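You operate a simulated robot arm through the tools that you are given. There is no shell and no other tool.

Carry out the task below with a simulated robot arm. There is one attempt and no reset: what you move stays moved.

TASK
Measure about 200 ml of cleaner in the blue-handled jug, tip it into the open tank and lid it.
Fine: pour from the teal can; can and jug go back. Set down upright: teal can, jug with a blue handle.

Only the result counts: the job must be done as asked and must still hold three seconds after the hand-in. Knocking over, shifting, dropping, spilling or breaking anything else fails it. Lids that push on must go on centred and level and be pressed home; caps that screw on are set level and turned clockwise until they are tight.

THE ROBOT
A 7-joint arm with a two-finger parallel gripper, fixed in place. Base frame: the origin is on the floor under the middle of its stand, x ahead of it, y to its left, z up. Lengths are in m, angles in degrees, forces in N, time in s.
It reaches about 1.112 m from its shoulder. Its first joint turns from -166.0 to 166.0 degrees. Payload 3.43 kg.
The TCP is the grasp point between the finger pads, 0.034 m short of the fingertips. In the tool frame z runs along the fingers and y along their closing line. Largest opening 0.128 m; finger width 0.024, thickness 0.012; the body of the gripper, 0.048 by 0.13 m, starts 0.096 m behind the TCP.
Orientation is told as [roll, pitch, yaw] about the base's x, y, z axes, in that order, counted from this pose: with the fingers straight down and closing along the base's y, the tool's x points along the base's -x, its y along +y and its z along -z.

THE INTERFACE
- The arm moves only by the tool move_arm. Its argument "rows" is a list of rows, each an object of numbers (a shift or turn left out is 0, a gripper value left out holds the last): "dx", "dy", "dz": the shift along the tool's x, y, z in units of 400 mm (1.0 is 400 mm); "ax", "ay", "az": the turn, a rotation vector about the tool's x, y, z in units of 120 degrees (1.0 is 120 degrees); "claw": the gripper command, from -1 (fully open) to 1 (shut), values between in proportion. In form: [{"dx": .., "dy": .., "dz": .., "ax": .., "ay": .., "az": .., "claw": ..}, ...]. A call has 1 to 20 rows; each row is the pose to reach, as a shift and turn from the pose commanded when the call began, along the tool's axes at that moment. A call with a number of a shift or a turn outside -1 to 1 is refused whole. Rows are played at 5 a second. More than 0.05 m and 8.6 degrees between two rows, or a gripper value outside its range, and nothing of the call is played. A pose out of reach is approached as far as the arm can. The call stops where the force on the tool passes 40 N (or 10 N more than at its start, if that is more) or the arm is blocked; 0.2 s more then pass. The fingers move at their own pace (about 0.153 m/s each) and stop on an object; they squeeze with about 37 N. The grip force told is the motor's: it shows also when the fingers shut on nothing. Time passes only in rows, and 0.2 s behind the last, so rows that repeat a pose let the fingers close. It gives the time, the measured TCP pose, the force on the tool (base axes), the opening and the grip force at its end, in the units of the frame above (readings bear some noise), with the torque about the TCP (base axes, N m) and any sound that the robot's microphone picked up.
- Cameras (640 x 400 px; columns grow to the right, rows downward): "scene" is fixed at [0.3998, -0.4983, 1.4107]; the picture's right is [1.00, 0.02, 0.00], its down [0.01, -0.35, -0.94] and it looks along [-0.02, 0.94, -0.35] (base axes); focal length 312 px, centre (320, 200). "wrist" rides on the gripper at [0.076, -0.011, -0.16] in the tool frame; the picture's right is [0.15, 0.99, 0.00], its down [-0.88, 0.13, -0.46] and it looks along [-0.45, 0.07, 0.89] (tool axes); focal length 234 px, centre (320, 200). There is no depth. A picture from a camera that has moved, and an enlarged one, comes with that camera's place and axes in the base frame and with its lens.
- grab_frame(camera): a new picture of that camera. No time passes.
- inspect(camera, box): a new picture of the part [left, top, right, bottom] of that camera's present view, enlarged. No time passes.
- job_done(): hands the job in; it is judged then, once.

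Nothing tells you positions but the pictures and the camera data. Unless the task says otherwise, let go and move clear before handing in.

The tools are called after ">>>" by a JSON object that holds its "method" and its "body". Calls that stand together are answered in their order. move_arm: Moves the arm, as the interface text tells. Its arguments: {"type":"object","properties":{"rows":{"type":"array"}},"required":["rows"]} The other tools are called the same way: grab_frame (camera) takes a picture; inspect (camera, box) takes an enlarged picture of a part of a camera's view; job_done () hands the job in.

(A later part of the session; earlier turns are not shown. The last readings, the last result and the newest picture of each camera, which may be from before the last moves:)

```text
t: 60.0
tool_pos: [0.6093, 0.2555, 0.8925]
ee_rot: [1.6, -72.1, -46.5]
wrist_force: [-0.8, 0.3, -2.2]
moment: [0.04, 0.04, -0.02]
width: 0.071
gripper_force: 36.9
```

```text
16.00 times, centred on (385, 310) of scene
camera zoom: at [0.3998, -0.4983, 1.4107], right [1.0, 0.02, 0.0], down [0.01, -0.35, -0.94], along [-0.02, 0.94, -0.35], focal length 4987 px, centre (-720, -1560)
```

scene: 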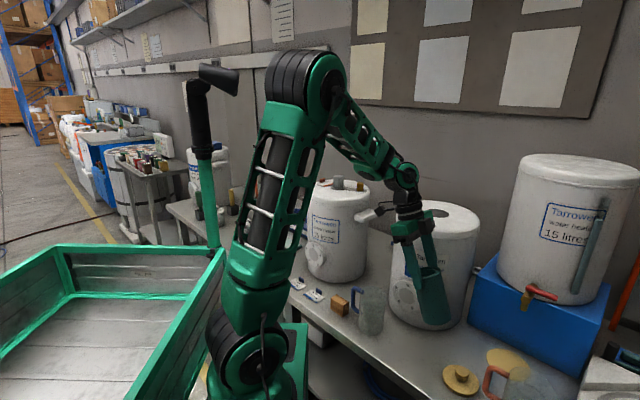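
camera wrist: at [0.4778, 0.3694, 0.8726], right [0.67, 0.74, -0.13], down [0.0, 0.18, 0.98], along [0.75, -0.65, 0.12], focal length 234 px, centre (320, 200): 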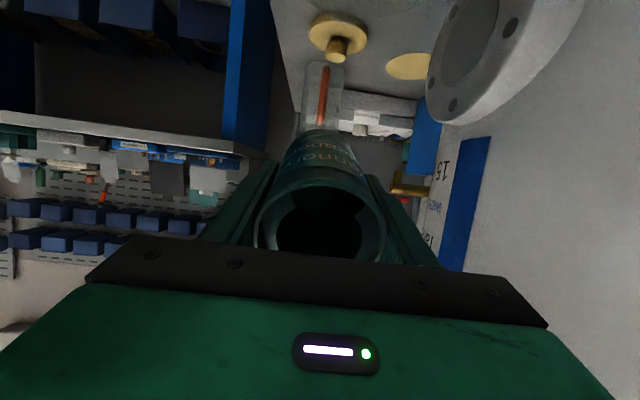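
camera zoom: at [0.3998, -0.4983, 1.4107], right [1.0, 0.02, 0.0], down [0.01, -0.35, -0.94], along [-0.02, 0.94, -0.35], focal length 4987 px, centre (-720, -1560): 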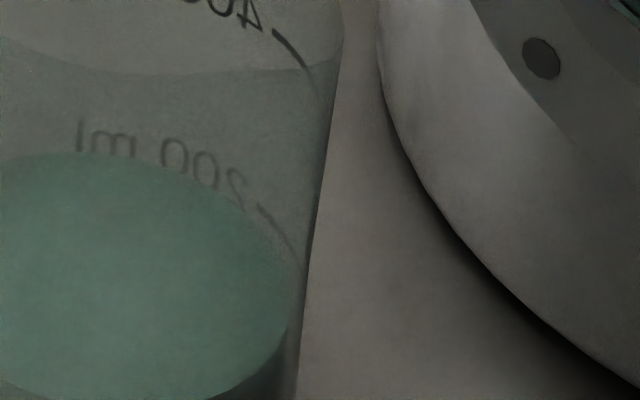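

The jug is at about 200 ml. I'll tilt the can back about its lip while lifting it gently away from the jug.

>>> {"method": "move_arm", "body": {"rows": [{"dx": 0.0102, "dz": 0.0059, "ay": 0.0333}, {"dx": 0.0207, "dz": 0.0111, "ay": 0.0667}, {"dx": 0.0197, "dz": 0.0117, "ay": 0.1}, {"dx": 0.0143, "dz": 0.01, "ay": 0.1333}, {"dx": 0.0066, "dz": 0.0067, "ay": 0.1667}, {"dx": -0.0056, "dz": 0.0011, "ay": 0.2}, {"dx": -0.0177, "dz": -0.0053, "ay": 0.2333}, {"dx": -0.0297, "dz": -0.0126, "ay": 0.2667}, {"dx": -0.0417, "dz": -0.0207, "ay": 0.3}, {"dx": -0.0417, "dz": -0.0207, "ay": 0.3}]}}

>>> {"method": "inspect", "body": {"camera": "scene", "box": [340, 200, 440, 345]}}

```text
t: 62.2
tool_pos: [0.6076, 0.2554, 0.9107]
ee_rot: [0.6, -36.1, -45.4]
wrist_force: [-0.4, -0.6, -2.6]
moment: [0.0, 0.01, 0.01]
width: 0.0709
gripper_force: 36.9
```

```text
2.76 times, centred on (390, 272) of scene
camera zoom: at [0.3998, -0.4983, 1.4107], right [1.0, 0.02, 0.0], down [0.01, -0.35, -0.94], along [-0.02, 0.94, -0.35], focal length 860 px, centre (127, 0)
```

zoom: 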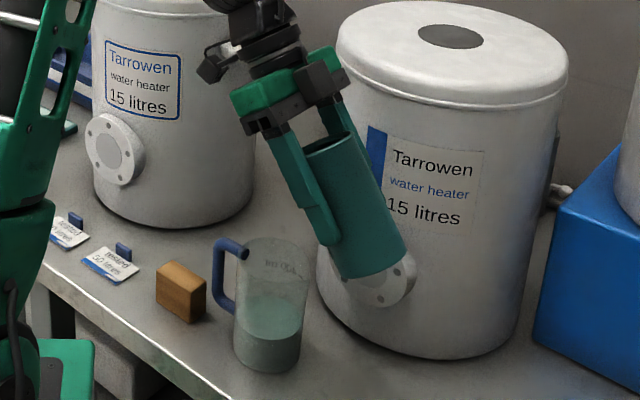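

>>> {"method": "move_arm", "body": {"rows": [{"dx": -0.011, "dz": 0.002}, {"dx": -0.026, "dz": 0.004, "ay": 0.01}, {"dx": -0.044, "dz": 0.007, "dy": -0.001, "ay": 0.03}, {"dx": -0.066, "dz": 0.011, "dy": -0.002, "ay": 0.055}, {"dx": -0.088, "dz": 0.015, "dy": -0.003, "ay": 0.08}, {"dx": -0.11, "dz": 0.018, "dy": -0.003, "ay": 0.105}, {"dx": -0.132, "dz": 0.022, "dy": -0.004, "ay": 0.13}, {"dx": -0.154, "dz": 0.026, "dy": -0.005, "ay": 0.155}, {"dx": -0.176, "dz": 0.029, "dy": -0.006, "ay": 0.18}, {"dx": -0.194, "dz": 0.032, "dy": -0.006, "ay": 0.205}, {"dx": -0.207, "dz": 0.0345, "dy": -0.007, "ay": 0.23}, {"dx": -0.215, "dz": 0.036, "dy": -0.007, "ay": 0.255}, {"dx": -0.22, "dz": 0.0367, "dy": -0.007, "ay": 0.28}, {"dx": -0.22, "dz": 0.0367, "dy": -0.007, "ay": 0.297}, {"dx": -0.22, "dz": 0.0367, "dy": -0.007, "ay": 0.297}]}}

>>> {"method": "grab_frame", "body": {"camera": "wrist"}}

>>> {"method": "grab_frame", "body": {"camera": "scene"}}

```text
t: 65.4
tool_pos: [0.6616, 0.1958, 0.9501]
ee_rot: [0.6, -0.6, -44.9]
wrist_force: [-0.6, 0.2, -2.6]
moment: [-0.03, -0.02, 0.02]
width: 0.0711
gripper_force: 37.2
```

```text
taken
camera wrist: at [0.5985, 0.2418, 1.1096], right [0.6, 0.8, 0.01], down [0.71, -0.53, 0.46], along [0.38, -0.27, -0.89], focal length 234 px, centre (320, 200)
```

wrist: 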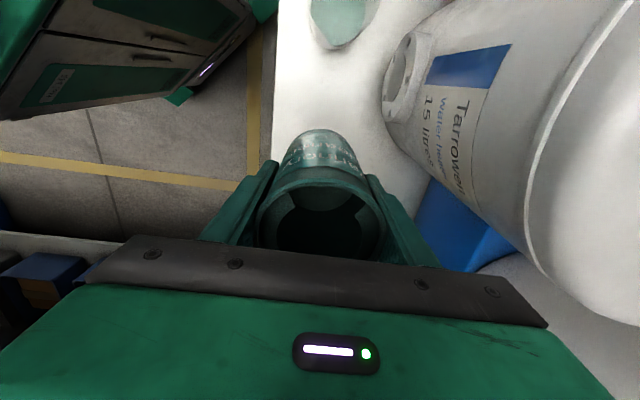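

```text
taken
```

scene: 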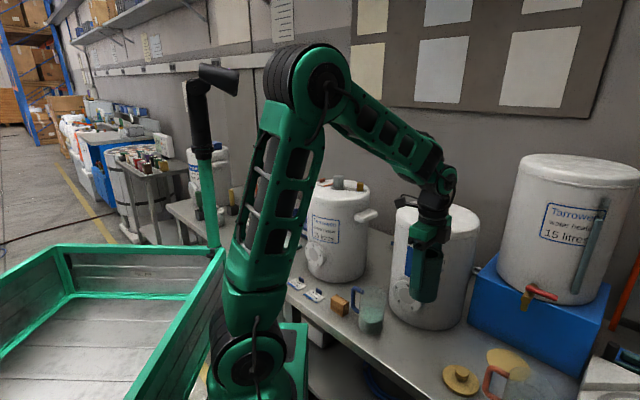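

Pour done, with the jug at about 200 ml. Now I'll turn the can back to its original yaw and lower it slowly over its original spot.

>>> {"method": "move_arm", "body": {"rows": [{"az": -0.02, "dz": 0.004}, {"az": -0.06, "dz": 0.014}, {"az": -0.105, "dz": 0.03}, {"az": -0.15, "dz": 0.05}, {"az": -0.195, "dz": 0.072}, {"az": -0.24, "dz": 0.094}, {"az": -0.285, "dz": 0.116}, {"az": -0.33, "dz": 0.138}, {"az": -0.375, "dz": 0.16}, {"az": -0.42, "dz": 0.182}, {"az": -0.465, "dz": 0.204}, {"az": -0.51, "dz": 0.226}, {"az": -0.555, "dz": 0.248}, {"az": -0.6, "dz": 0.268}, {"az": -0.645, "dz": 0.288}, {"az": -0.69, "dz": 0.304}, {"az": -0.73, "dz": 0.318}, {"az": -0.75, "dz": 0.325}, {"az": -0.75, "dz": 0.325}, {"az": -0.75, "dz": 0.325}]}}

>>> {"method": "inspect", "body": {"camera": "scene", "box": [340, 230, 480, 380]}}

```text
t: 69.6
tool_pos: [0.6625, 0.1969, 0.8198]
ee_rot: [-0.5, -0.5, 45.1]
wrist_force: [0.3, -0.7, -2.2]
moment: [-0.01, 0.0, 0.0]
width: 0.071
gripper_force: 37.1
```

```text
2.67 times, centred on (410, 305) of scene
camera zoom: at [0.3998, -0.4983, 1.4107], right [1.0, 0.02, 0.0], down [0.01, -0.35, -0.94], along [-0.02, 0.94, -0.35], focal length 831 px, centre (80, -80)
```

zoom: 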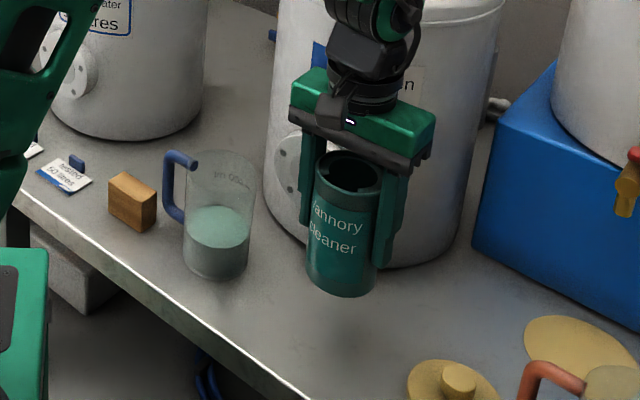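

>>> {"method": "move_arm", "body": {"rows": [{"dz": 0.01}, {"dz": 0.03}, {"dz": 0.055}, {"dz": 0.08}, {"dz": 0.105}, {"dz": 0.13}, {"dz": 0.155}, {"dz": 0.175}, {"dz": 0.19}, {"dz": 0.2}, {"dz": 0.205}, {"dz": 0.205}]}}

>>> {"method": "move_arm", "body": {"rows": [{"dz": 0.003}, {"dz": 0.006}, {"dz": 0.006}]}}

>>> {"method": "move_arm", "body": {"rows": [{"dz": 0.003}, {"dz": 0.006}, {"dz": 0.006}]}}

```text
t: 72.2
tool_pos: [0.6632, 0.1966, 0.7389]
ee_rot: [-0.4, -0.5, 45.0]
wrist_force: [0.8, 0.3, -2.0]
moment: [0.0, 0.0, -0.01]
width: 0.0709
gripper_force: 37.0
```

```text
t: 73.0
tool_pos: [0.6634, 0.1973, 0.7353]
ee_rot: [-0.5, -0.6, 45.0]
wrist_force: [0.0, 0.4, -2.8]
moment: [0.01, -0.02, 0.03]
width: 0.0712
gripper_force: 36.5
```

```text
t: 73.8
tool_pos: [0.6636, 0.1968, 0.7344]
ee_rot: [-0.6, -0.6, 45.1]
wrist_force: [-2.6, -7.2, 33.6]
moment: [0.65, 0.69, 0.21]
width: 0.0711
gripper_force: 37.0
```

The can is touching the bench. I'll ease the pressure slightly, open and retreat upwards.

>>> {"method": "move_arm", "body": {"rows": [{"dz": -0.003}, {"dz": -0.005}, {"dz": -0.005, "claw": -0.55}, {"dz": -0.005}, {"dz": -0.005}]}}

>>> {"method": "move_arm", "body": {"rows": [{"dz": -0.03}, {"dz": -0.08}, {"dz": -0.15}, {"dz": -0.23}, {"dz": -0.32}, {"dz": -0.42}, {"dz": -0.52}, {"dz": -0.62}, {"dz": -0.62}]}}

>>> {"method": "grab_frame", "body": {"camera": "wrist"}}

>>> {"method": "grab_frame", "body": {"camera": "scene"}}

```text
t: 75.0
tool_pos: [0.6637, 0.1968, 0.7341]
ee_rot: [-0.5, -0.4, 45.0]
wrist_force: [0.4, 0.7, 0.1]
moment: [-0.02, 0.02, 0.04]
width: 0.0993
gripper_force: 0.1
```

```text
t: 77.0
tool_pos: [0.6609, 0.1953, 0.9838]
ee_rot: [-0.4, -0.6, 45.1]
wrist_force: [-1.2, 0.9, 0.6]
moment: [-0.01, -0.01, 0.02]
width: 0.0994
gripper_force: 0.0
```

```text
taken
camera wrist: at [0.6142, 0.1334, 1.1425], right [-0.8, 0.6, -0.01], down [0.53, 0.71, 0.46], along [0.28, 0.37, -0.89], focal length 234 px, centre (320, 200)
```

wrist: 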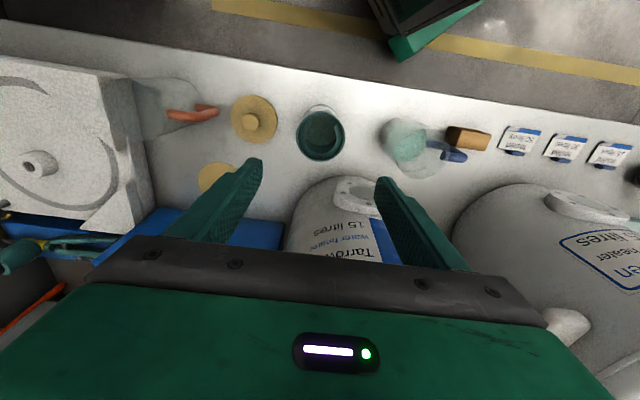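

```text
taken
```

scene: 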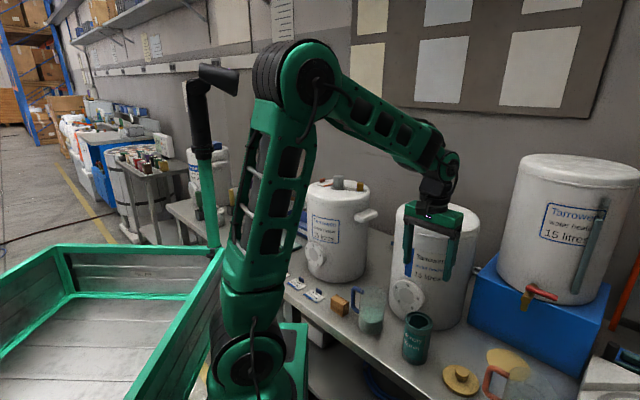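

The can is back upright in its place. Before picking up the jug, I'll test empty-handed whether the planned pouring pose above the tank (fingers pointing +y, tilted past horizontal) is reachable.

>>> {"method": "move_arm", "body": {"rows": [{"dz": -0.08, "az": 0.06}, {"dz": -0.16, "az": 0.12}, {"dz": -0.24, "az": 0.18}, {"dz": -0.32, "az": 0.24}, {"dz": -0.4, "az": 0.3}, {"dz": -0.48, "az": 0.36}, {"dz": -0.56, "az": 0.42}, {"dz": -0.64, "az": 0.48}, {"dz": -0.66, "az": 0.54}, {"dz": -0.66, "az": 0.6}, {"dz": -0.66, "az": 0.66}, {"dz": -0.66, "az": 0.72}, {"dz": -0.66, "az": 0.75}, {"dz": -0.66, "az": 0.75}]}}

>>> {"method": "move_arm", "body": {"rows": [{"dx": 0.02, "dy": 0.08, "az": 0.06}, {"dx": 0.04, "dy": 0.16, "az": 0.12}, {"dx": 0.06, "dy": 0.24, "az": 0.18}, {"dx": 0.08, "dy": 0.32, "az": 0.24}, {"dx": 0.1, "dy": 0.4, "az": 0.3}, {"dx": 0.11, "dy": 0.46, "az": 0.36}, {"dx": 0.11, "dy": 0.5, "az": 0.375}, {"dx": 0.11, "dy": 0.5, "az": 0.375}]}}

>>> {"method": "grab_frame", "body": {"camera": "scene"}}

>>> {"method": "grab_frame", "body": {"camera": "wrist"}}

```text
t: 80.0
tool_pos: [0.6586, 0.1978, 1.2452]
ee_rot: [0.5, -0.2, -45.1]
wrist_force: [0.9, 0.2, -0.1]
moment: [0.01, 0.02, -0.03]
width: 0.0992
gripper_force: 0.2
```

```text
t: 81.8
tool_pos: [0.7701, 0.3695, 1.2494]
ee_rot: [0.6, -0.1, -90.1]
wrist_force: [-0.4, 0.6, -0.4]
moment: [0.02, -0.02, 0.03]
width: 0.0992
gripper_force: 0.0
```

```text
taken
```

scene: 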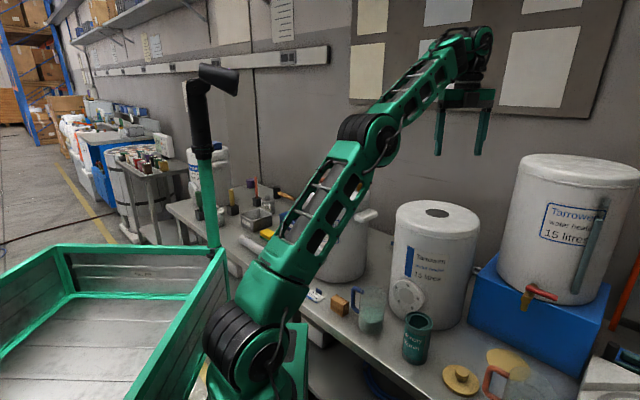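

```text
taken
camera wrist: at [0.7575, 0.4452, 1.409], right [0.99, 0.15, 0.01], down [0.12, -0.88, 0.46], along [0.08, -0.45, -0.89], focal length 234 px, centre (320, 200)
```

wrist: 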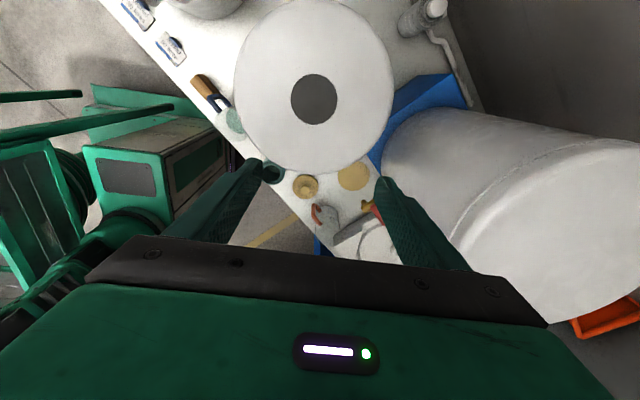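

>>> {"method": "inspect", "body": {"camera": "wrist", "box": [225, 0, 405, 180]}}

>>> {"method": "move_arm", "body": {"rows": [{"ay": 0.06}, {"ay": 0.12}, {"ay": 0.18}, {"ay": 0.24}, {"ay": 0.3}, {"ay": 0.36}, {"ay": 0.42}, {"ay": 0.48}, {"ay": 0.54}, {"ay": 0.54}]}}

>>> {"method": "grab_frame", "body": {"camera": "scene"}}

```text
2.22 times, centred on (315, 90) of wrist
camera zoom: at [0.7575, 0.4452, 1.409], right [0.99, 0.15, 0.01], down [0.12, -0.88, 0.46], along [0.08, -0.45, -0.89], focal length 520 px, centre (331, 444)
```

zoom: 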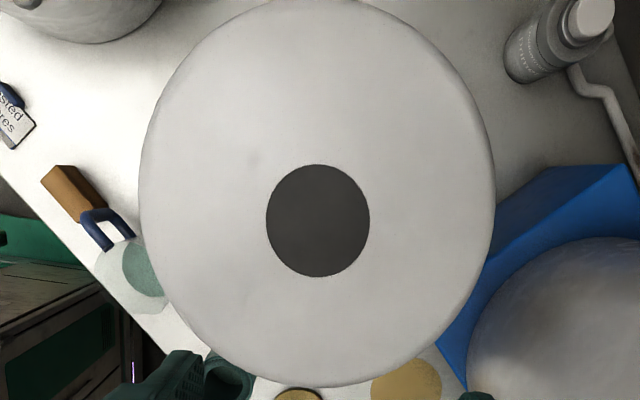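

```text
t: 84.0
tool_pos: [0.7675, 0.3702, 1.2482]
ee_rot: [1.7, 64.9, -88.5]
wrist_force: [0.8, -0.5, -0.5]
moment: [-0.02, -0.03, 0.02]
width: 0.0992
gripper_force: 0.0
```

```text
taken
```

scene: 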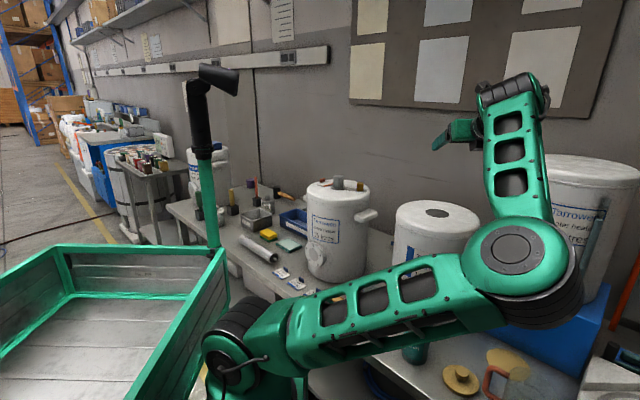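

The test pose made the elbow swing down to the side, which I'd rather avoid. I'll back out of it and see whether the arm returns to its elbow-up shape.

>>> {"method": "move_arm", "body": {"rows": [{"ay": -0.06}, {"ay": -0.12}, {"ay": -0.18}, {"ay": -0.24}, {"ay": -0.3}, {"ay": -0.36}, {"ay": -0.42}, {"ay": -0.48}, {"ay": -0.54}, {"ay": -0.54}]}}

>>> {"method": "grab_frame", "body": {"camera": "scene"}}

```text
t: 86.2
tool_pos: [0.7693, 0.3697, 1.2509]
ee_rot: [0.7, 0.0, -90.1]
wrist_force: [0.4, -0.6, -0.6]
moment: [0.04, 0.0, -0.02]
width: 0.0992
gripper_force: 0.0
```

```text
taken
```

scene: 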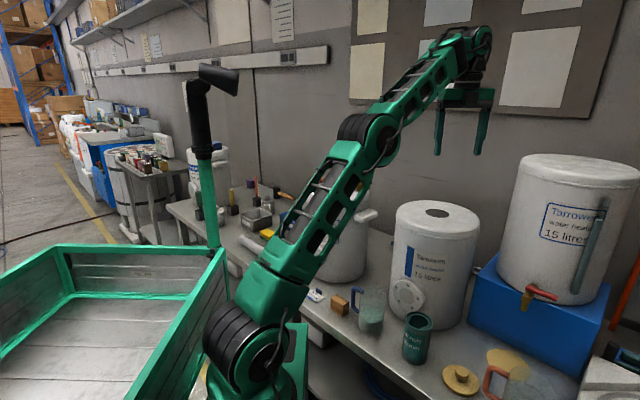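

The arm returned to elbow-up. Now I'll test the other pouring style, with fingers reaching radially outward at yaw about 30° as I did for the can.

>>> {"method": "move_arm", "body": {"rows": [{"az": -0.067, "dx": 0.006, "dy": -0.01, "dz": -0.004}, {"az": -0.133, "dx": 0.012, "dy": -0.02, "dz": -0.008}, {"az": -0.2, "dx": 0.02, "dy": -0.03, "dz": -0.012}, {"az": -0.267, "dx": 0.027, "dy": -0.045, "dz": -0.016}, {"az": -0.333, "dx": 0.035, "dy": -0.06, "dz": -0.02}, {"az": -0.4, "dx": 0.043, "dy": -0.07, "dz": -0.025}, {"az": -0.467, "dx": 0.05, "dy": -0.08, "dz": -0.03}, {"az": -0.533, "dx": 0.055, "dy": -0.09, "dz": -0.035}, {"az": -0.6, "dx": 0.06, "dy": -0.1, "dz": -0.04}, {"az": -0.667, "dx": 0.065, "dy": -0.11, "dz": -0.043}, {"az": -0.733, "dx": 0.07, "dy": -0.12, "dz": -0.046}, {"az": -0.8, "dx": 0.075, "dy": -0.125, "dz": -0.05}, {"az": -0.867, "dx": 0.075, "dy": -0.125, "dz": -0.05}, {"az": -0.933, "dx": 0.075, "dy": -0.125, "dz": -0.05}, {"az": -1.0, "dx": 0.075, "dy": -0.125, "dz": -0.05}, {"az": -1.0, "dx": 0.075, "dy": -0.125, "dz": -0.05}]}}

>>> {"method": "move_arm", "body": {"rows": [{"ay": -0.06}, {"ay": -0.12}, {"ay": -0.18}, {"ay": -0.24}, {"ay": -0.3}, {"ay": -0.36}, {"ay": -0.42}, {"ay": -0.48}, {"ay": -0.54}, {"ay": -0.54}]}}

>>> {"method": "grab_frame", "body": {"camera": "scene"}}

```text
t: 88.9
tool_pos: [0.7029, 0.4019, 1.2824]
ee_rot: [0.0, -1.6, 6.5]
wrist_force: [1.5, -1.5, 0.7]
moment: [0.07, 0.11, 0.0]
width: 0.0992
gripper_force: 0.1
stopped in row 13: the force on the tool passed its limit at 177 N (the readings are from after the stop); the commanded pose is now the measured one
```

```text
t: 91.1
tool_pos: [0.7052, 0.4018, 1.2786]
ee_rot: [0.1, -66.4, 6.3]
wrist_force: [0.2, -0.1, -0.5]
moment: [0.03, 0.02, -0.01]
width: 0.0994
gripper_force: 0.1
```

```text
taken
```

scene: 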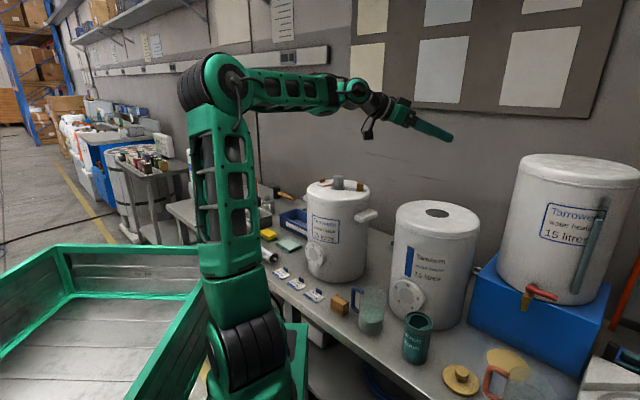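

>>> {"method": "move_arm", "body": {"rows": [{"ay": -0.05}, {"ay": -0.1}, {"ay": -0.15}, {"ay": -0.2}, {"ay": -0.25}, {"ay": -0.3}, {"ay": -0.34}, {"ay": -0.34}]}}

>>> {"method": "grab_frame", "body": {"camera": "scene"}}

>>> {"method": "grab_frame", "body": {"camera": "wrist"}}

```text
t: 92.9
tool_pos: [0.7058, 0.3977, 1.2803]
ee_rot: [178.2, -72.9, -172.0]
wrist_force: [0.4, 0.0, -0.4]
moment: [0.04, -0.01, 0.01]
width: 0.0991
gripper_force: 0.0
```

```text
taken
```

scene: 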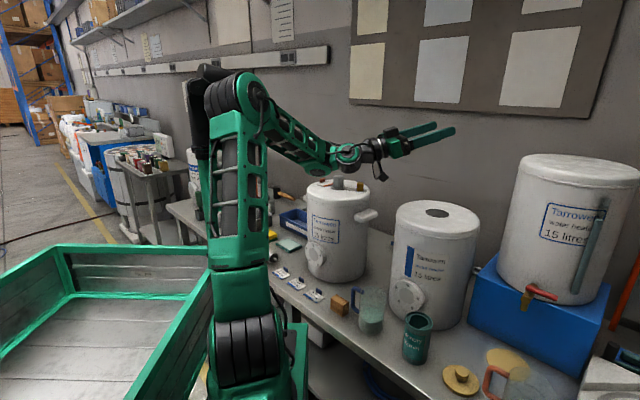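

```text
taken
camera wrist: at [0.5771, 0.3723, 1.1612], right [-0.07, 0.99, -0.13], down [-0.7, 0.05, 0.71], along [0.71, 0.14, 0.69], focal length 234 px, centre (320, 200)
```

wrist: 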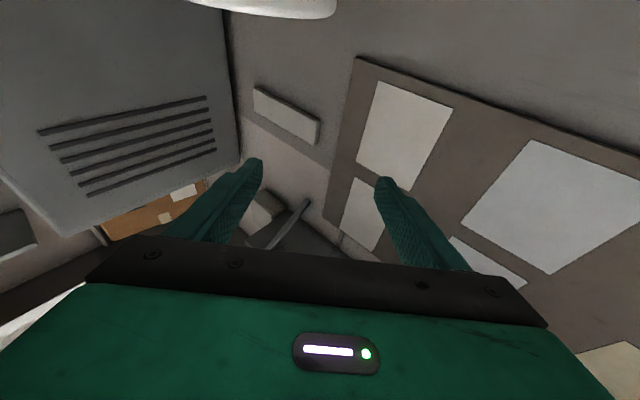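

That style (fingers outward, camera underneath) keeps the elbow up even at 107°. I'll come back to fingers-down above the jug and test whether yaw +135° is reachable there, so the spout will be on the lower side when tilting.

>>> {"method": "move_arm", "body": {"rows": [{"ay": 0.065, "dx": 0.006, "dy": -0.013, "dz": -0.031}, {"ay": 0.13, "dx": 0.012, "dy": -0.025, "dz": -0.062}, {"ay": 0.195, "dx": 0.018, "dy": -0.038, "dz": -0.093}, {"ay": 0.26, "dx": 0.024, "dy": -0.05, "dz": -0.124}, {"ay": 0.325, "dx": 0.03, "dy": -0.063, "dz": -0.155}, {"ay": 0.39, "dx": 0.036, "dy": -0.076, "dz": -0.186}, {"ay": 0.455, "dx": 0.042, "dy": -0.088, "dz": -0.217}, {"ay": 0.52, "dx": 0.048, "dy": -0.1, "dz": -0.248}, {"ay": 0.585, "dx": 0.054, "dy": -0.113, "dz": -0.279}, {"ay": 0.65, "dx": 0.06, "dy": -0.126, "dz": -0.31}, {"ay": 0.715, "dx": 0.066, "dy": -0.138, "dz": -0.341}, {"ay": 0.78, "dx": 0.072, "dy": -0.15, "dz": -0.372}, {"ay": 0.845, "dx": 0.078, "dy": -0.163, "dz": -0.403}, {"ay": 0.89, "dx": 0.079, "dy": -0.174, "dz": -0.429}, {"ay": 0.89, "dx": 0.079, "dy": -0.174, "dz": -0.429}]}}

>>> {"method": "grab_frame", "body": {"camera": "scene"}}

>>> {"method": "grab_frame", "body": {"camera": "wrist"}}

```text
t: 96.1
tool_pos: [0.5563, 0.3137, 1.195]
ee_rot: [0.2, -0.3, 6.6]
wrist_force: [-0.5, -0.2, 0.2]
moment: [-0.04, -0.02, 0.0]
width: 0.0991
gripper_force: 0.0
```

```text
taken
```

scene: 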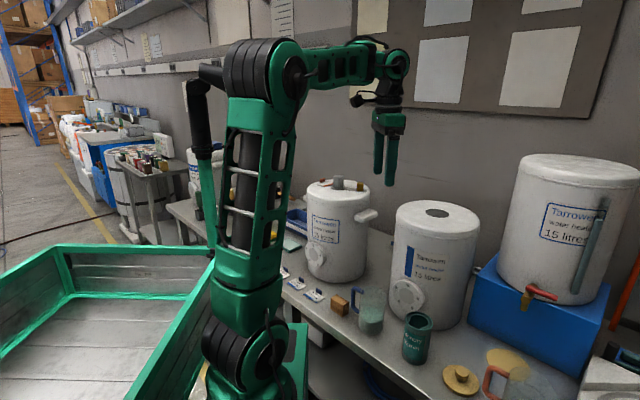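

```text
taken
camera wrist: at [0.482, 0.2926, 1.3545], right [-0.26, 0.97, 0.0], down [0.86, 0.23, 0.46], along [0.44, 0.12, -0.89], focal length 234 px, centre (320, 200)
```

wrist: 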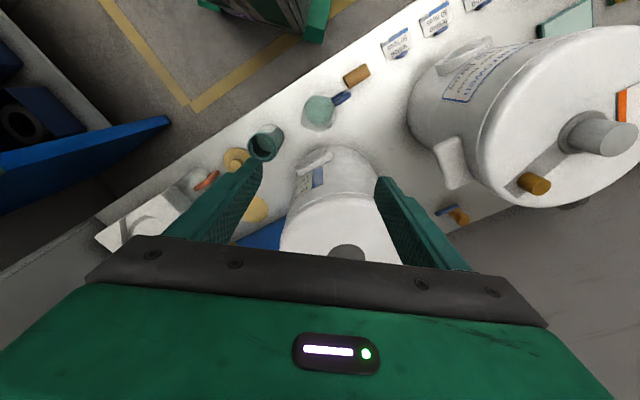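

>>> {"method": "move_arm", "body": {"rows": [{"az": -0.05, "dz": 0.04, "claw": -0.8}, {"az": -0.1, "dz": 0.08}, {"az": -0.15, "dz": 0.12}, {"az": -0.2, "dz": 0.16}, {"az": -0.25, "dz": 0.2}, {"az": -0.3, "dz": 0.24}, {"az": -0.35, "dz": 0.28}, {"az": -0.4, "dz": 0.32}, {"az": -0.45, "dz": 0.36}, {"az": -0.5, "dz": 0.4}, {"az": -0.55, "dz": 0.44}, {"az": -0.6, "dz": 0.46}, {"az": -0.6, "dz": 0.46}]}}

>>> {"method": "grab_frame", "body": {"camera": "scene"}}

```text
t: 98.9
tool_pos: [0.5589, 0.3126, 1.013]
ee_rot: [-0.4, -0.2, 78.5]
wrist_force: [0.7, 0.4, -0.8]
moment: [-0.03, 0.01, -0.01]
width: 0.1153
gripper_force: 0.1
```

```text
taken
```

scene: 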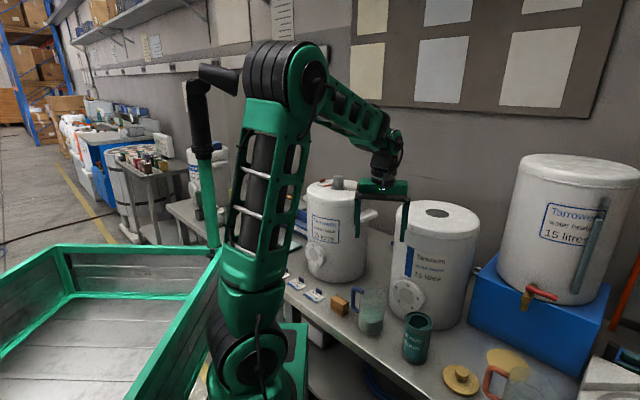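

>>> {"method": "move_arm", "body": {"rows": [{"az": -0.04}, {"az": -0.08}, {"az": -0.12}, {"az": -0.16}, {"az": -0.2}, {"az": -0.24}, {"az": -0.28}, {"az": -0.32}, {"az": -0.36}, {"az": -0.4}, {"az": -0.44}, {"az": -0.47}, {"az": -0.47}]}}

>>> {"method": "grab_frame", "body": {"camera": "scene"}}

>>> {"method": "grab_frame", "body": {"camera": "wrist"}}

```text
t: 101.7
tool_pos: [0.5585, 0.3147, 1.0137]
ee_rot: [-0.3, 0.1, 135.0]
wrist_force: [0.7, 0.4, -0.1]
moment: [0.04, -0.04, -0.02]
width: 0.1152
gripper_force: 0.1
```

```text
taken
```

scene: 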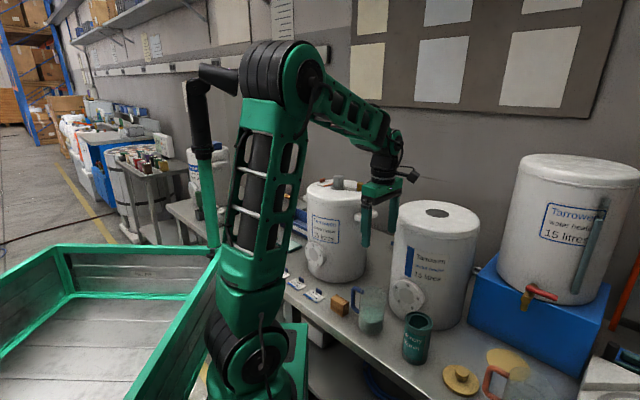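

```text
taken
camera wrist: at [0.6195, 0.268, 1.1731], right [-0.6, -0.8, -0.01], down [-0.72, 0.53, 0.45], along [-0.36, 0.27, -0.89], focal length 234 px, centre (320, 200)
```

wrist: 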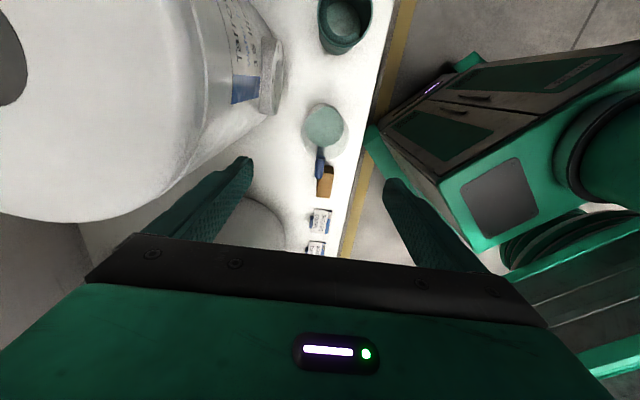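

Yaw +135° works with the elbow up. I'll refine the jug's position from this view.

>>> {"method": "inspect", "body": {"camera": "wrist", "box": [270, 80, 380, 200]}}

>>> {"method": "inspect", "body": {"camera": "scene", "box": [362, 276, 392, 340]}}

```text
3.33 times, centred on (325, 140) of wrist
camera zoom: at [0.6195, 0.268, 1.1731], right [-0.6, -0.8, -0.01], down [-0.72, 0.53, 0.45], along [-0.36, 0.27, -0.89], focal length 781 px, centre (303, 400)
```

zoom: 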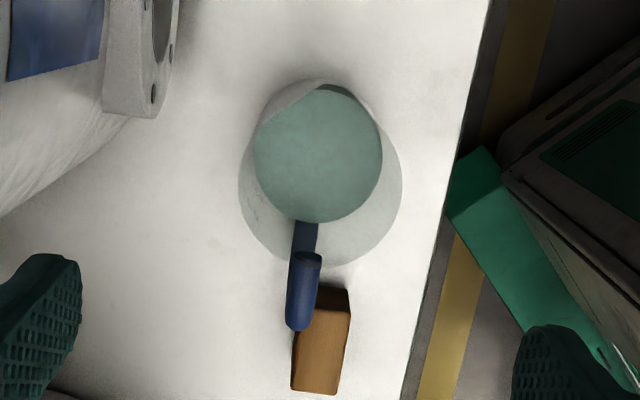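

```text
6.25 times, centred on (377, 308) of scene
camera zoom: at [0.3998, -0.4983, 1.4107], right [1.0, 0.02, 0.0], down [0.01, -0.35, -0.94], along [-0.02, 0.94, -0.35], focal length 1948 px, centre (-36, -475)
```

zoom: 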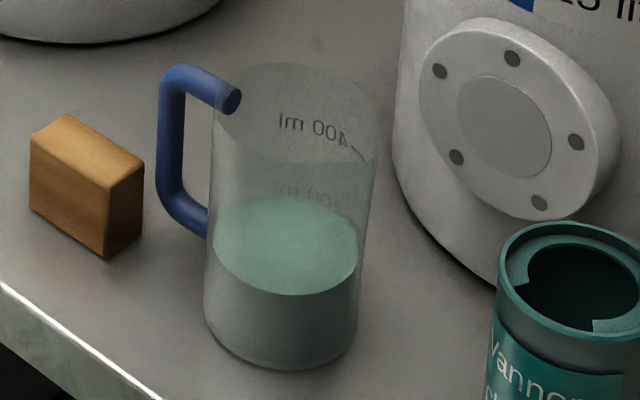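

Jug axis is about (0.552, 0.309). I'll align, narrow the fingers and descend to just above the rim for a check.

>>> {"method": "move_arm", "body": {"rows": [{"dy": 0.01, "dz": 0.04, "claw": -0.58}, {"dy": 0.021, "dz": 0.12}, {"dy": 0.021, "dz": 0.21}, {"dy": 0.021, "dz": 0.3}, {"dy": 0.021, "dz": 0.38}, {"dy": 0.021, "dz": 0.43}, {"dy": 0.021, "dz": 0.45}, {"dy": 0.021, "dz": 0.45}]}}

>>> {"method": "grab_frame", "body": {"camera": "wrist"}}

>>> {"method": "inspect", "body": {"camera": "scene", "box": [330, 230, 430, 345]}}

```text
t: 103.5
tool_pos: [0.5544, 0.3107, 0.8354]
ee_rot: [-0.3, 0.2, 134.9]
wrist_force: [0.0, 0.8, -0.9]
moment: [-0.03, -0.01, -0.01]
width: 0.1013
gripper_force: 0.0
```

```text
taken
camera wrist: at [0.6159, 0.2635, 0.9953], right [-0.6, -0.8, -0.01], down [-0.72, 0.53, 0.45], along [-0.36, 0.27, -0.89], focal length 234 px, centre (320, 200)
```

wrist: 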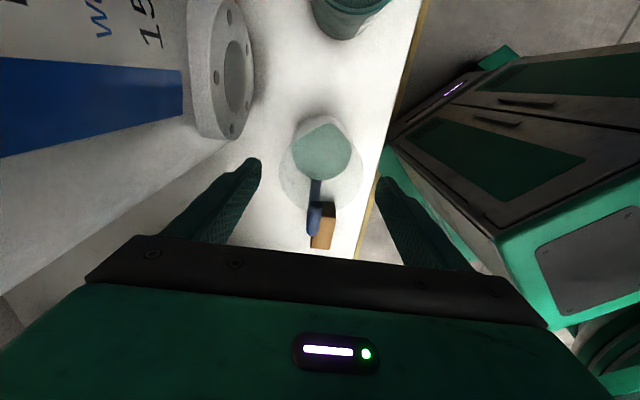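

```text
3.48 times, centred on (380, 288) of scene
camera zoom: at [0.3998, -0.4983, 1.4107], right [1.0, 0.02, 0.0], down [0.01, -0.35, -0.94], along [-0.02, 0.94, -0.35], focal length 1084 px, centre (111, -104)
```

zoom: 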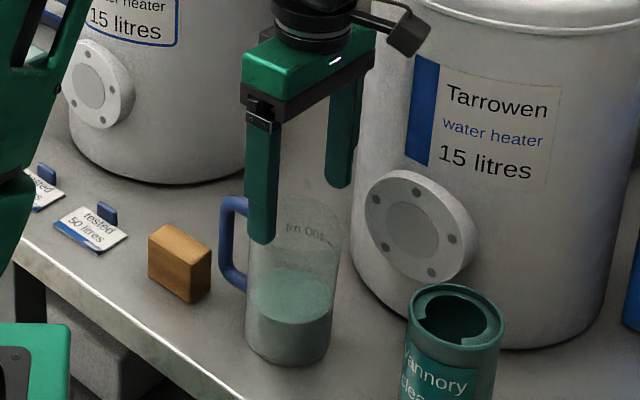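

Well centred. I'll lower to grip height, close gently and check.

>>> {"method": "move_arm", "body": {"rows": [{"dz": 0.04}, {"dz": 0.08}, {"dz": 0.12}, {"dz": 0.16}, {"dz": 0.2}, {"dz": 0.235}, {"dz": 0.258}, {"dz": 0.263}, {"dz": 0.263}, {"dz": 0.263, "claw": 1}, {"dz": 0.263}, {"dz": 0.263}, {"dz": 0.263}, {"dz": 0.263}]}}

>>> {"method": "grab_frame", "body": {"camera": "wrist"}}

>>> {"method": "inspect", "body": {"camera": "scene", "box": [330, 230, 430, 345]}}

```text
t: 106.5
tool_pos: [0.5539, 0.3094, 0.7299]
ee_rot: [-0.3, 0.2, 134.8]
wrist_force: [-0.8, 0.4, 0.1]
moment: [-0.09, 0.13, -0.01]
width: 0.078
gripper_force: 36.8
```

```text
taken
camera wrist: at [0.6158, 0.2628, 0.889], right [-0.6, -0.8, -0.01], down [-0.72, 0.53, 0.45], along [-0.36, 0.27, -0.89], focal length 234 px, centre (320, 200)
```

wrist: 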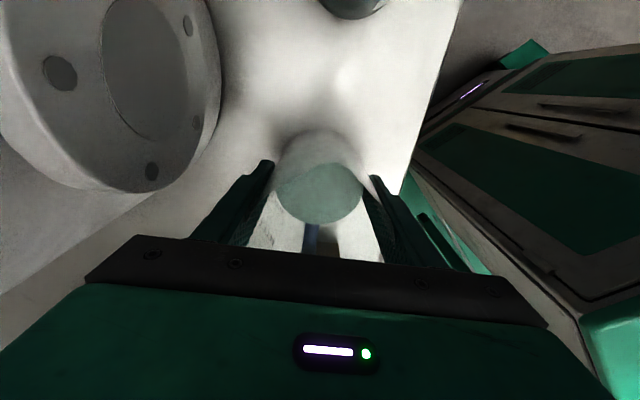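

```text
3.48 times, centred on (380, 288) of scene
camera zoom: at [0.3998, -0.4983, 1.4107], right [1.0, 0.02, 0.0], down [0.01, -0.35, -0.94], along [-0.02, 0.94, -0.35], focal length 1084 px, centre (111, -104)
```

zoom: 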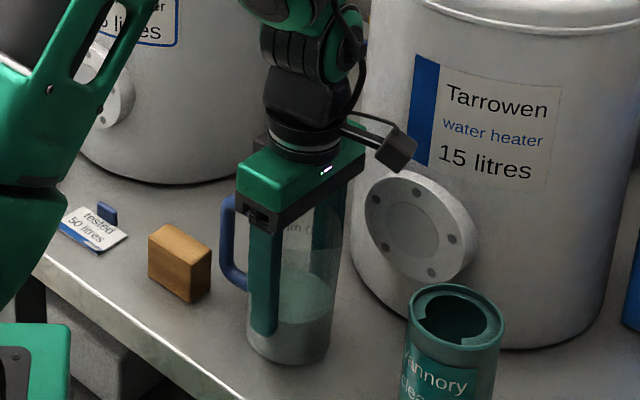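

The jug is gripped at 78 mm opening. I'll lift slowly and check for slip.

>>> {"method": "move_arm", "body": {"rows": [{"dz": -0.003}, {"dz": -0.007}, {"dz": -0.013}, {"dz": -0.021}, {"dz": -0.03}, {"dz": -0.04}, {"dz": -0.047}, {"dz": -0.05}, {"dz": -0.05}]}}

>>> {"method": "grab_frame", "body": {"camera": "wrist"}}

>>> {"method": "inspect", "body": {"camera": "scene", "box": [330, 230, 430, 345]}}

```text
t: 108.5
tool_pos: [0.5545, 0.3097, 0.7477]
ee_rot: [-0.3, 0.2, 135.0]
wrist_force: [-0.3, 0.6, -2.7]
moment: [0.0, 0.0, 0.05]
width: 0.0776
gripper_force: 36.8
```

```text
taken
camera wrist: at [0.6153, 0.2624, 0.9081], right [-0.6, -0.8, 0.0], down [-0.72, 0.53, 0.45], along [-0.36, 0.27, -0.89], focal length 234 px, centre (320, 200)
```

wrist: 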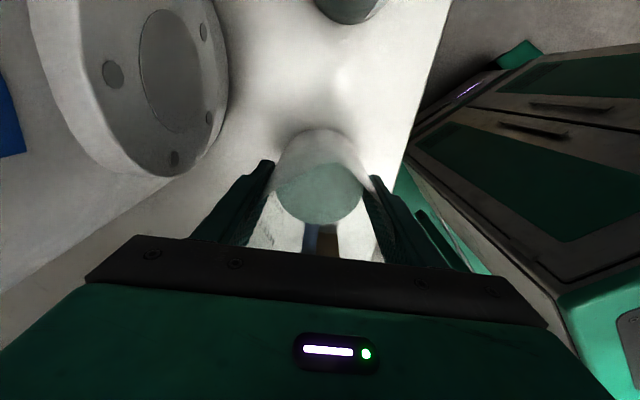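

```text
3.48 times, centred on (380, 288) of scene
camera zoom: at [0.3998, -0.4983, 1.4107], right [1.0, 0.02, 0.0], down [0.01, -0.35, -0.94], along [-0.02, 0.94, -0.35], focal length 1084 px, centre (111, -104)
```

zoom: 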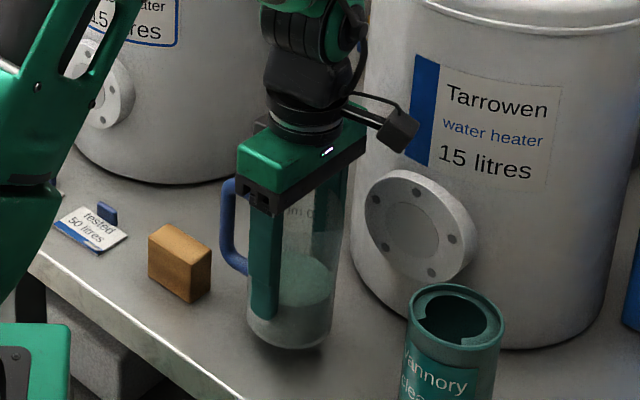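

No slip, and the jug weighs about 2.7–3 N. I'll keep raising it slowly.

>>> {"method": "move_arm", "body": {"rows": [{"dz": -0.005}, {"dz": -0.013}, {"dz": -0.025}, {"dz": -0.04}, {"dz": -0.06}, {"dz": -0.085}, {"dz": -0.115}, {"dz": -0.148}, {"dz": -0.183}, {"dz": -0.218}, {"dz": -0.253}, {"dz": -0.288}, {"dz": -0.323}, {"dz": -0.358}, {"dz": -0.39}, {"dz": -0.415}, {"dz": -0.435}, {"dz": -0.447}, {"dz": -0.453}, {"dz": -0.455}]}}

>>> {"method": "grab_frame", "body": {"camera": "wrist"}}

```text
t: 112.7
tool_pos: [0.5531, 0.3079, 0.9315]
ee_rot: [-0.2, 0.2, 134.9]
wrist_force: [-0.3, 0.5, -3.3]
moment: [0.0, 0.0, -0.02]
width: 0.0777
gripper_force: 36.8
```

```text
taken
camera wrist: at [0.6136, 0.2621, 1.0907], right [-0.6, -0.8, 0.0], down [-0.72, 0.53, 0.45], along [-0.36, 0.27, -0.89], focal length 234 px, centre (320, 200)
```

wrist: 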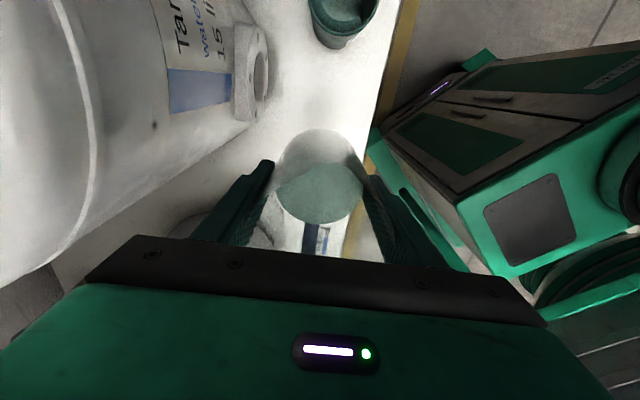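

>>> {"method": "move_arm", "body": {"rows": [{"dz": -0.006}, {"dz": -0.016}, {"dz": -0.03}, {"dz": -0.05}, {"dz": -0.075}, {"dz": -0.105}, {"dz": -0.14}, {"dz": -0.178}, {"dz": -0.216}, {"dz": -0.254}, {"dz": -0.292}, {"dz": -0.33}, {"dz": -0.368}, {"dz": -0.406}, {"dz": -0.442}, {"dz": -0.472}, {"dz": -0.495}, {"dz": -0.51}, {"dz": -0.518}, {"dz": -0.52}]}}

>>> {"method": "grab_frame", "body": {"camera": "scene"}}

```text
t: 116.9
tool_pos: [0.552, 0.3089, 1.1385]
ee_rot: [-0.3, 0.2, 134.9]
wrist_force: [-0.1, 0.2, -2.6]
moment: [-0.03, 0.02, 0.01]
width: 0.0776
gripper_force: 37.8
```

```text
taken
```

scene: 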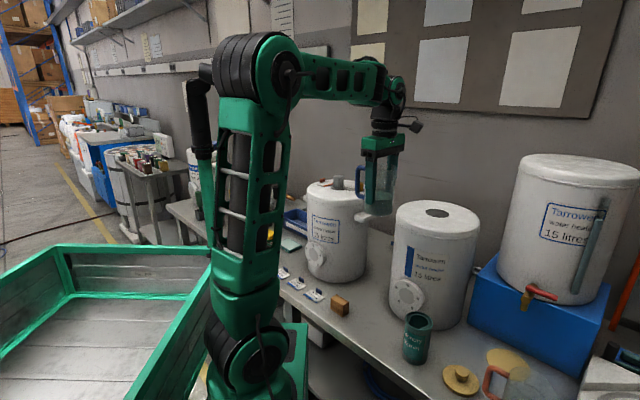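

>>> {"method": "move_arm", "body": {"rows": [{"az": 0.012, "dz": -0.003}, {"az": 0.035, "dz": -0.008}, {"az": 0.07, "dz": -0.014}, {"az": 0.112, "dz": -0.02}, {"az": 0.155, "dz": -0.026}, {"az": 0.198, "dz": -0.032}, {"az": 0.241, "dz": -0.038}, {"az": 0.284, "dz": -0.044}, {"az": 0.327, "dz": -0.05}, {"az": 0.37, "dz": -0.056}, {"az": 0.413, "dz": -0.062}, {"az": 0.456, "dz": -0.068}, {"az": 0.499, "dz": -0.074}, {"az": 0.542, "dz": -0.078}, {"az": 0.585, "dz": -0.08}, {"az": 0.628, "dz": -0.08}, {"az": 0.67, "dz": -0.08}, {"az": 0.71, "dz": -0.08}, {"az": 0.735, "dz": -0.08}, {"az": 0.745, "dz": -0.08}]}}

>>> {"method": "grab_frame", "body": {"camera": "wrist"}}

>>> {"method": "grab_frame", "body": {"camera": "scene"}}

```text
t: 121.1
tool_pos: [0.5515, 0.3087, 1.1699]
ee_rot: [-0.2, -0.3, 45.4]
wrist_force: [-0.2, 0.6, -1.4]
moment: [-0.02, 0.01, -0.01]
width: 0.0774
gripper_force: 36.6
```

```text
taken
camera wrist: at [0.5055, 0.2454, 1.3297], right [-0.81, 0.59, 0.0], down [0.52, 0.72, 0.46], along [0.27, 0.37, -0.89], focal length 234 px, centre (320, 200)
```

wrist: 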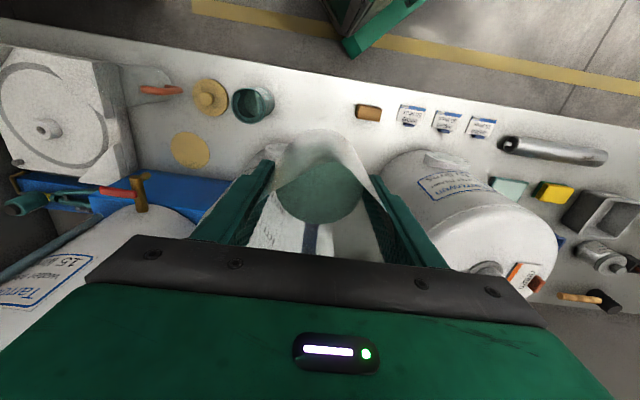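

```text
taken
```

scene: 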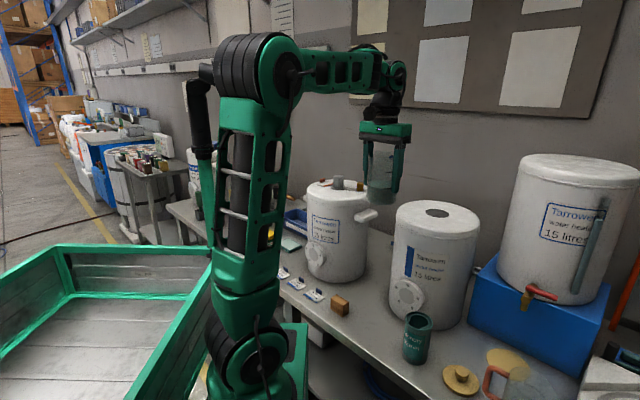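

Yaw is about 45° now. I'll tilt the jug to about 45° here, below its ~66° pour angle, before moving over the tank.

>>> {"method": "move_arm", "body": {"rows": [{"ay": -0.01}, {"ay": -0.03}, {"ay": -0.06}, {"ay": -0.095}, {"ay": -0.13}, {"ay": -0.165}, {"ay": -0.2}, {"ay": -0.235}, {"ay": -0.27}, {"ay": -0.305}, {"ay": -0.335}, {"ay": -0.36}, {"ay": -0.372}, {"ay": -0.375}, {"ay": -0.375}]}}

>>> {"method": "grab_frame", "body": {"camera": "wrist"}}

>>> {"method": "grab_frame", "body": {"camera": "scene"}}

```text
t: 124.3
tool_pos: [0.5524, 0.3087, 1.1714]
ee_rot: [-0.4, -45.3, 45.7]
wrist_force: [0.2, 0.1, -2.3]
moment: [-0.03, 0.02, 0.0]
width: 0.0778
gripper_force: 36.9
```

```text
taken
camera wrist: at [0.4431, 0.1815, 1.229], right [-0.78, 0.62, -0.11], down [0.11, 0.3, 0.95], along [0.62, 0.72, -0.31], focal length 234 px, centre (320, 200)
```

wrist: 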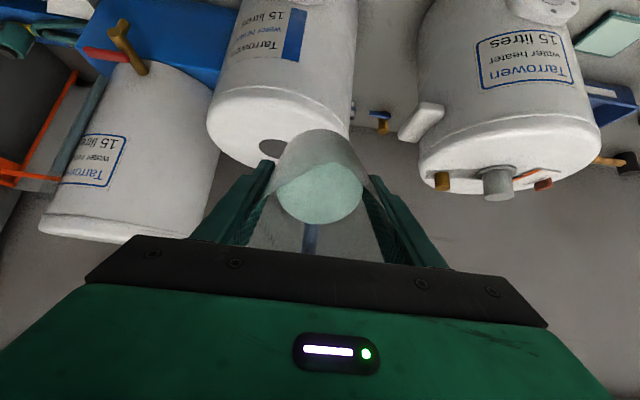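

```text
taken
```

scene: 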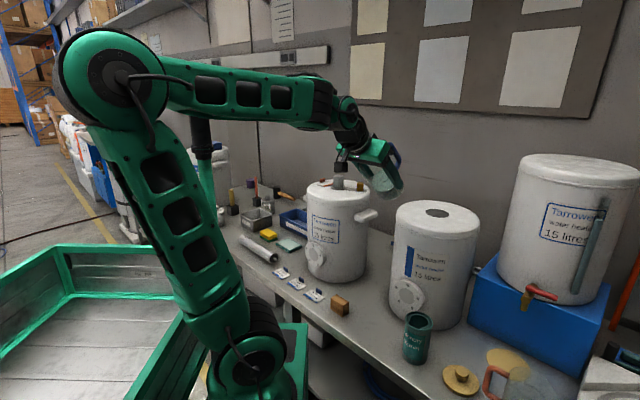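

The tilted jug is stable with no spill. Now I'll move slowly towards the tank hole, keeping about 7 cm clearance above the tank top.

>>> {"method": "move_arm", "body": {"rows": [{"dx": -0.005, "dy": -0.0017, "dz": 0.005}, {"dx": -0.015, "dy": -0.005, "dz": 0.015}, {"dx": -0.03, "dy": -0.01, "dz": 0.03}, {"dx": -0.052, "dy": -0.0175, "dz": 0.0525}, {"dx": -0.077, "dy": -0.026, "dz": 0.078}, {"dx": -0.102, "dy": -0.034, "dz": 0.103}, {"dx": -0.127, "dy": -0.0425, "dz": 0.128}, {"dx": -0.152, "dy": -0.051, "dz": 0.1535}, {"dx": -0.177, "dy": -0.059, "dz": 0.179}, {"dx": -0.202, "dy": -0.0675, "dz": 0.204}, {"dx": -0.227, "dy": -0.076, "dz": 0.229}, {"dx": -0.252, "dy": -0.084, "dz": 0.2545}, {"dx": -0.277, "dy": -0.093, "dz": 0.28}, {"dx": -0.302, "dy": -0.101, "dz": 0.305}, {"dx": -0.327, "dy": -0.1095, "dz": 0.33}, {"dx": -0.347, "dy": -0.116, "dz": 0.35}, {"dx": -0.36, "dy": -0.121, "dz": 0.364}, {"dx": -0.367, "dy": -0.123, "dz": 0.371}, {"dx": -0.367, "dy": -0.123, "dz": 0.371}]}}

>>> {"method": "grab_frame", "body": {"camera": "wrist"}}

>>> {"method": "grab_frame", "body": {"camera": "scene"}}

```text
t: 128.3
tool_pos: [0.7334, 0.4228, 1.1709]
ee_rot: [-0.3, -45.2, 45.7]
wrist_force: [0.1, -0.3, -3.9]
moment: [-0.03, 0.02, 0.02]
width: 0.0777
gripper_force: 36.8
```

```text
taken
camera wrist: at [0.625, 0.2959, 1.2286], right [-0.78, 0.62, -0.11], down [0.11, 0.3, 0.95], along [0.62, 0.72, -0.31], focal length 234 px, centre (320, 200)
```

wrist: 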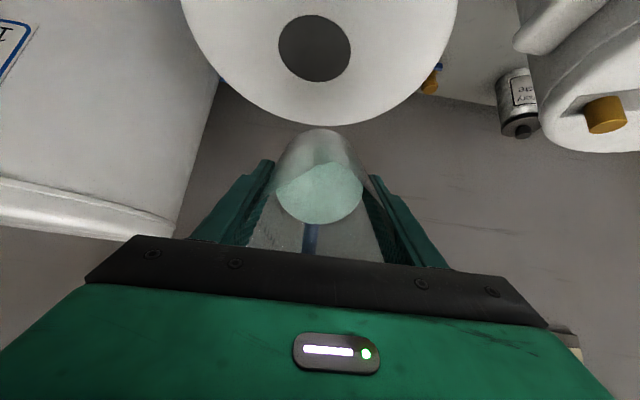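

```text
taken
```

scene: 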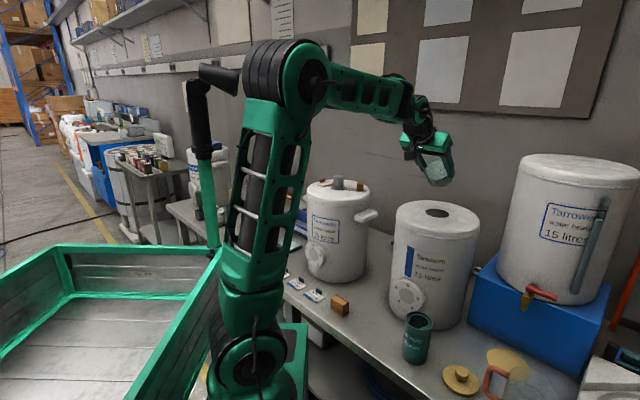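

The hole is fully visible, at about (0.757, 0.416, 1.02). I'll move the remaining ~9 cm to bring the spout over the hole centre.

>>> {"method": "move_arm", "body": {"rows": [{"dx": -0.006, "dy": -0.002, "dz": 0.006}, {"dx": -0.018, "dy": -0.006, "dz": 0.018}, {"dx": -0.036, "dy": -0.012, "dz": 0.036}, {"dx": -0.058, "dy": -0.02, "dz": 0.058}, {"dx": -0.08, "dy": -0.0275, "dz": 0.08}, {"dx": -0.102, "dy": -0.035, "dz": 0.103}, {"dx": -0.124, "dy": -0.0425, "dz": 0.125}, {"dx": -0.141, "dy": -0.048, "dz": 0.142}, {"dx": -0.151, "dy": -0.052, "dz": 0.152}, {"dx": -0.1557, "dy": -0.0533, "dz": 0.1568}, {"dx": -0.1557, "dy": -0.0533, "dz": 0.1568}]}}

>>> {"method": "grab_frame", "body": {"camera": "wrist"}}

>>> {"method": "inspect", "body": {"camera": "scene", "box": [370, 80, 500, 240]}}

```text
t: 130.7
tool_pos: [0.8111, 0.4699, 1.1705]
ee_rot: [-0.3, -45.3, 45.8]
wrist_force: [-0.2, 0.4, -3.4]
moment: [-0.04, 0.02, 0.01]
width: 0.0774
gripper_force: 37.0
```

```text
taken
camera wrist: at [0.7022, 0.3433, 1.229], right [-0.78, 0.62, -0.11], down [0.11, 0.3, 0.95], along [0.62, 0.72, -0.31], focal length 234 px, centre (320, 200)
```

wrist: 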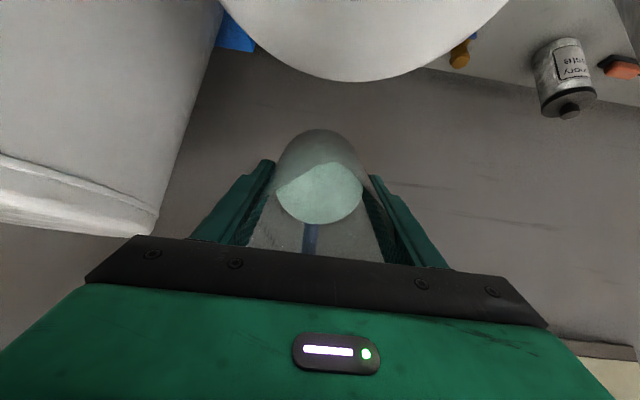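

```text
2.50 times, centred on (435, 160) of scene
camera zoom: at [0.3998, -0.4983, 1.4107], right [1.0, 0.02, 0.0], down [0.01, -0.35, -0.94], along [-0.02, 0.94, -0.35], focal length 779 px, centre (32, 300)
```

zoom: 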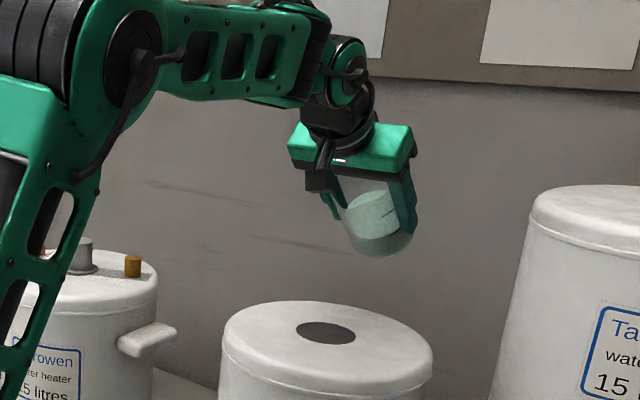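

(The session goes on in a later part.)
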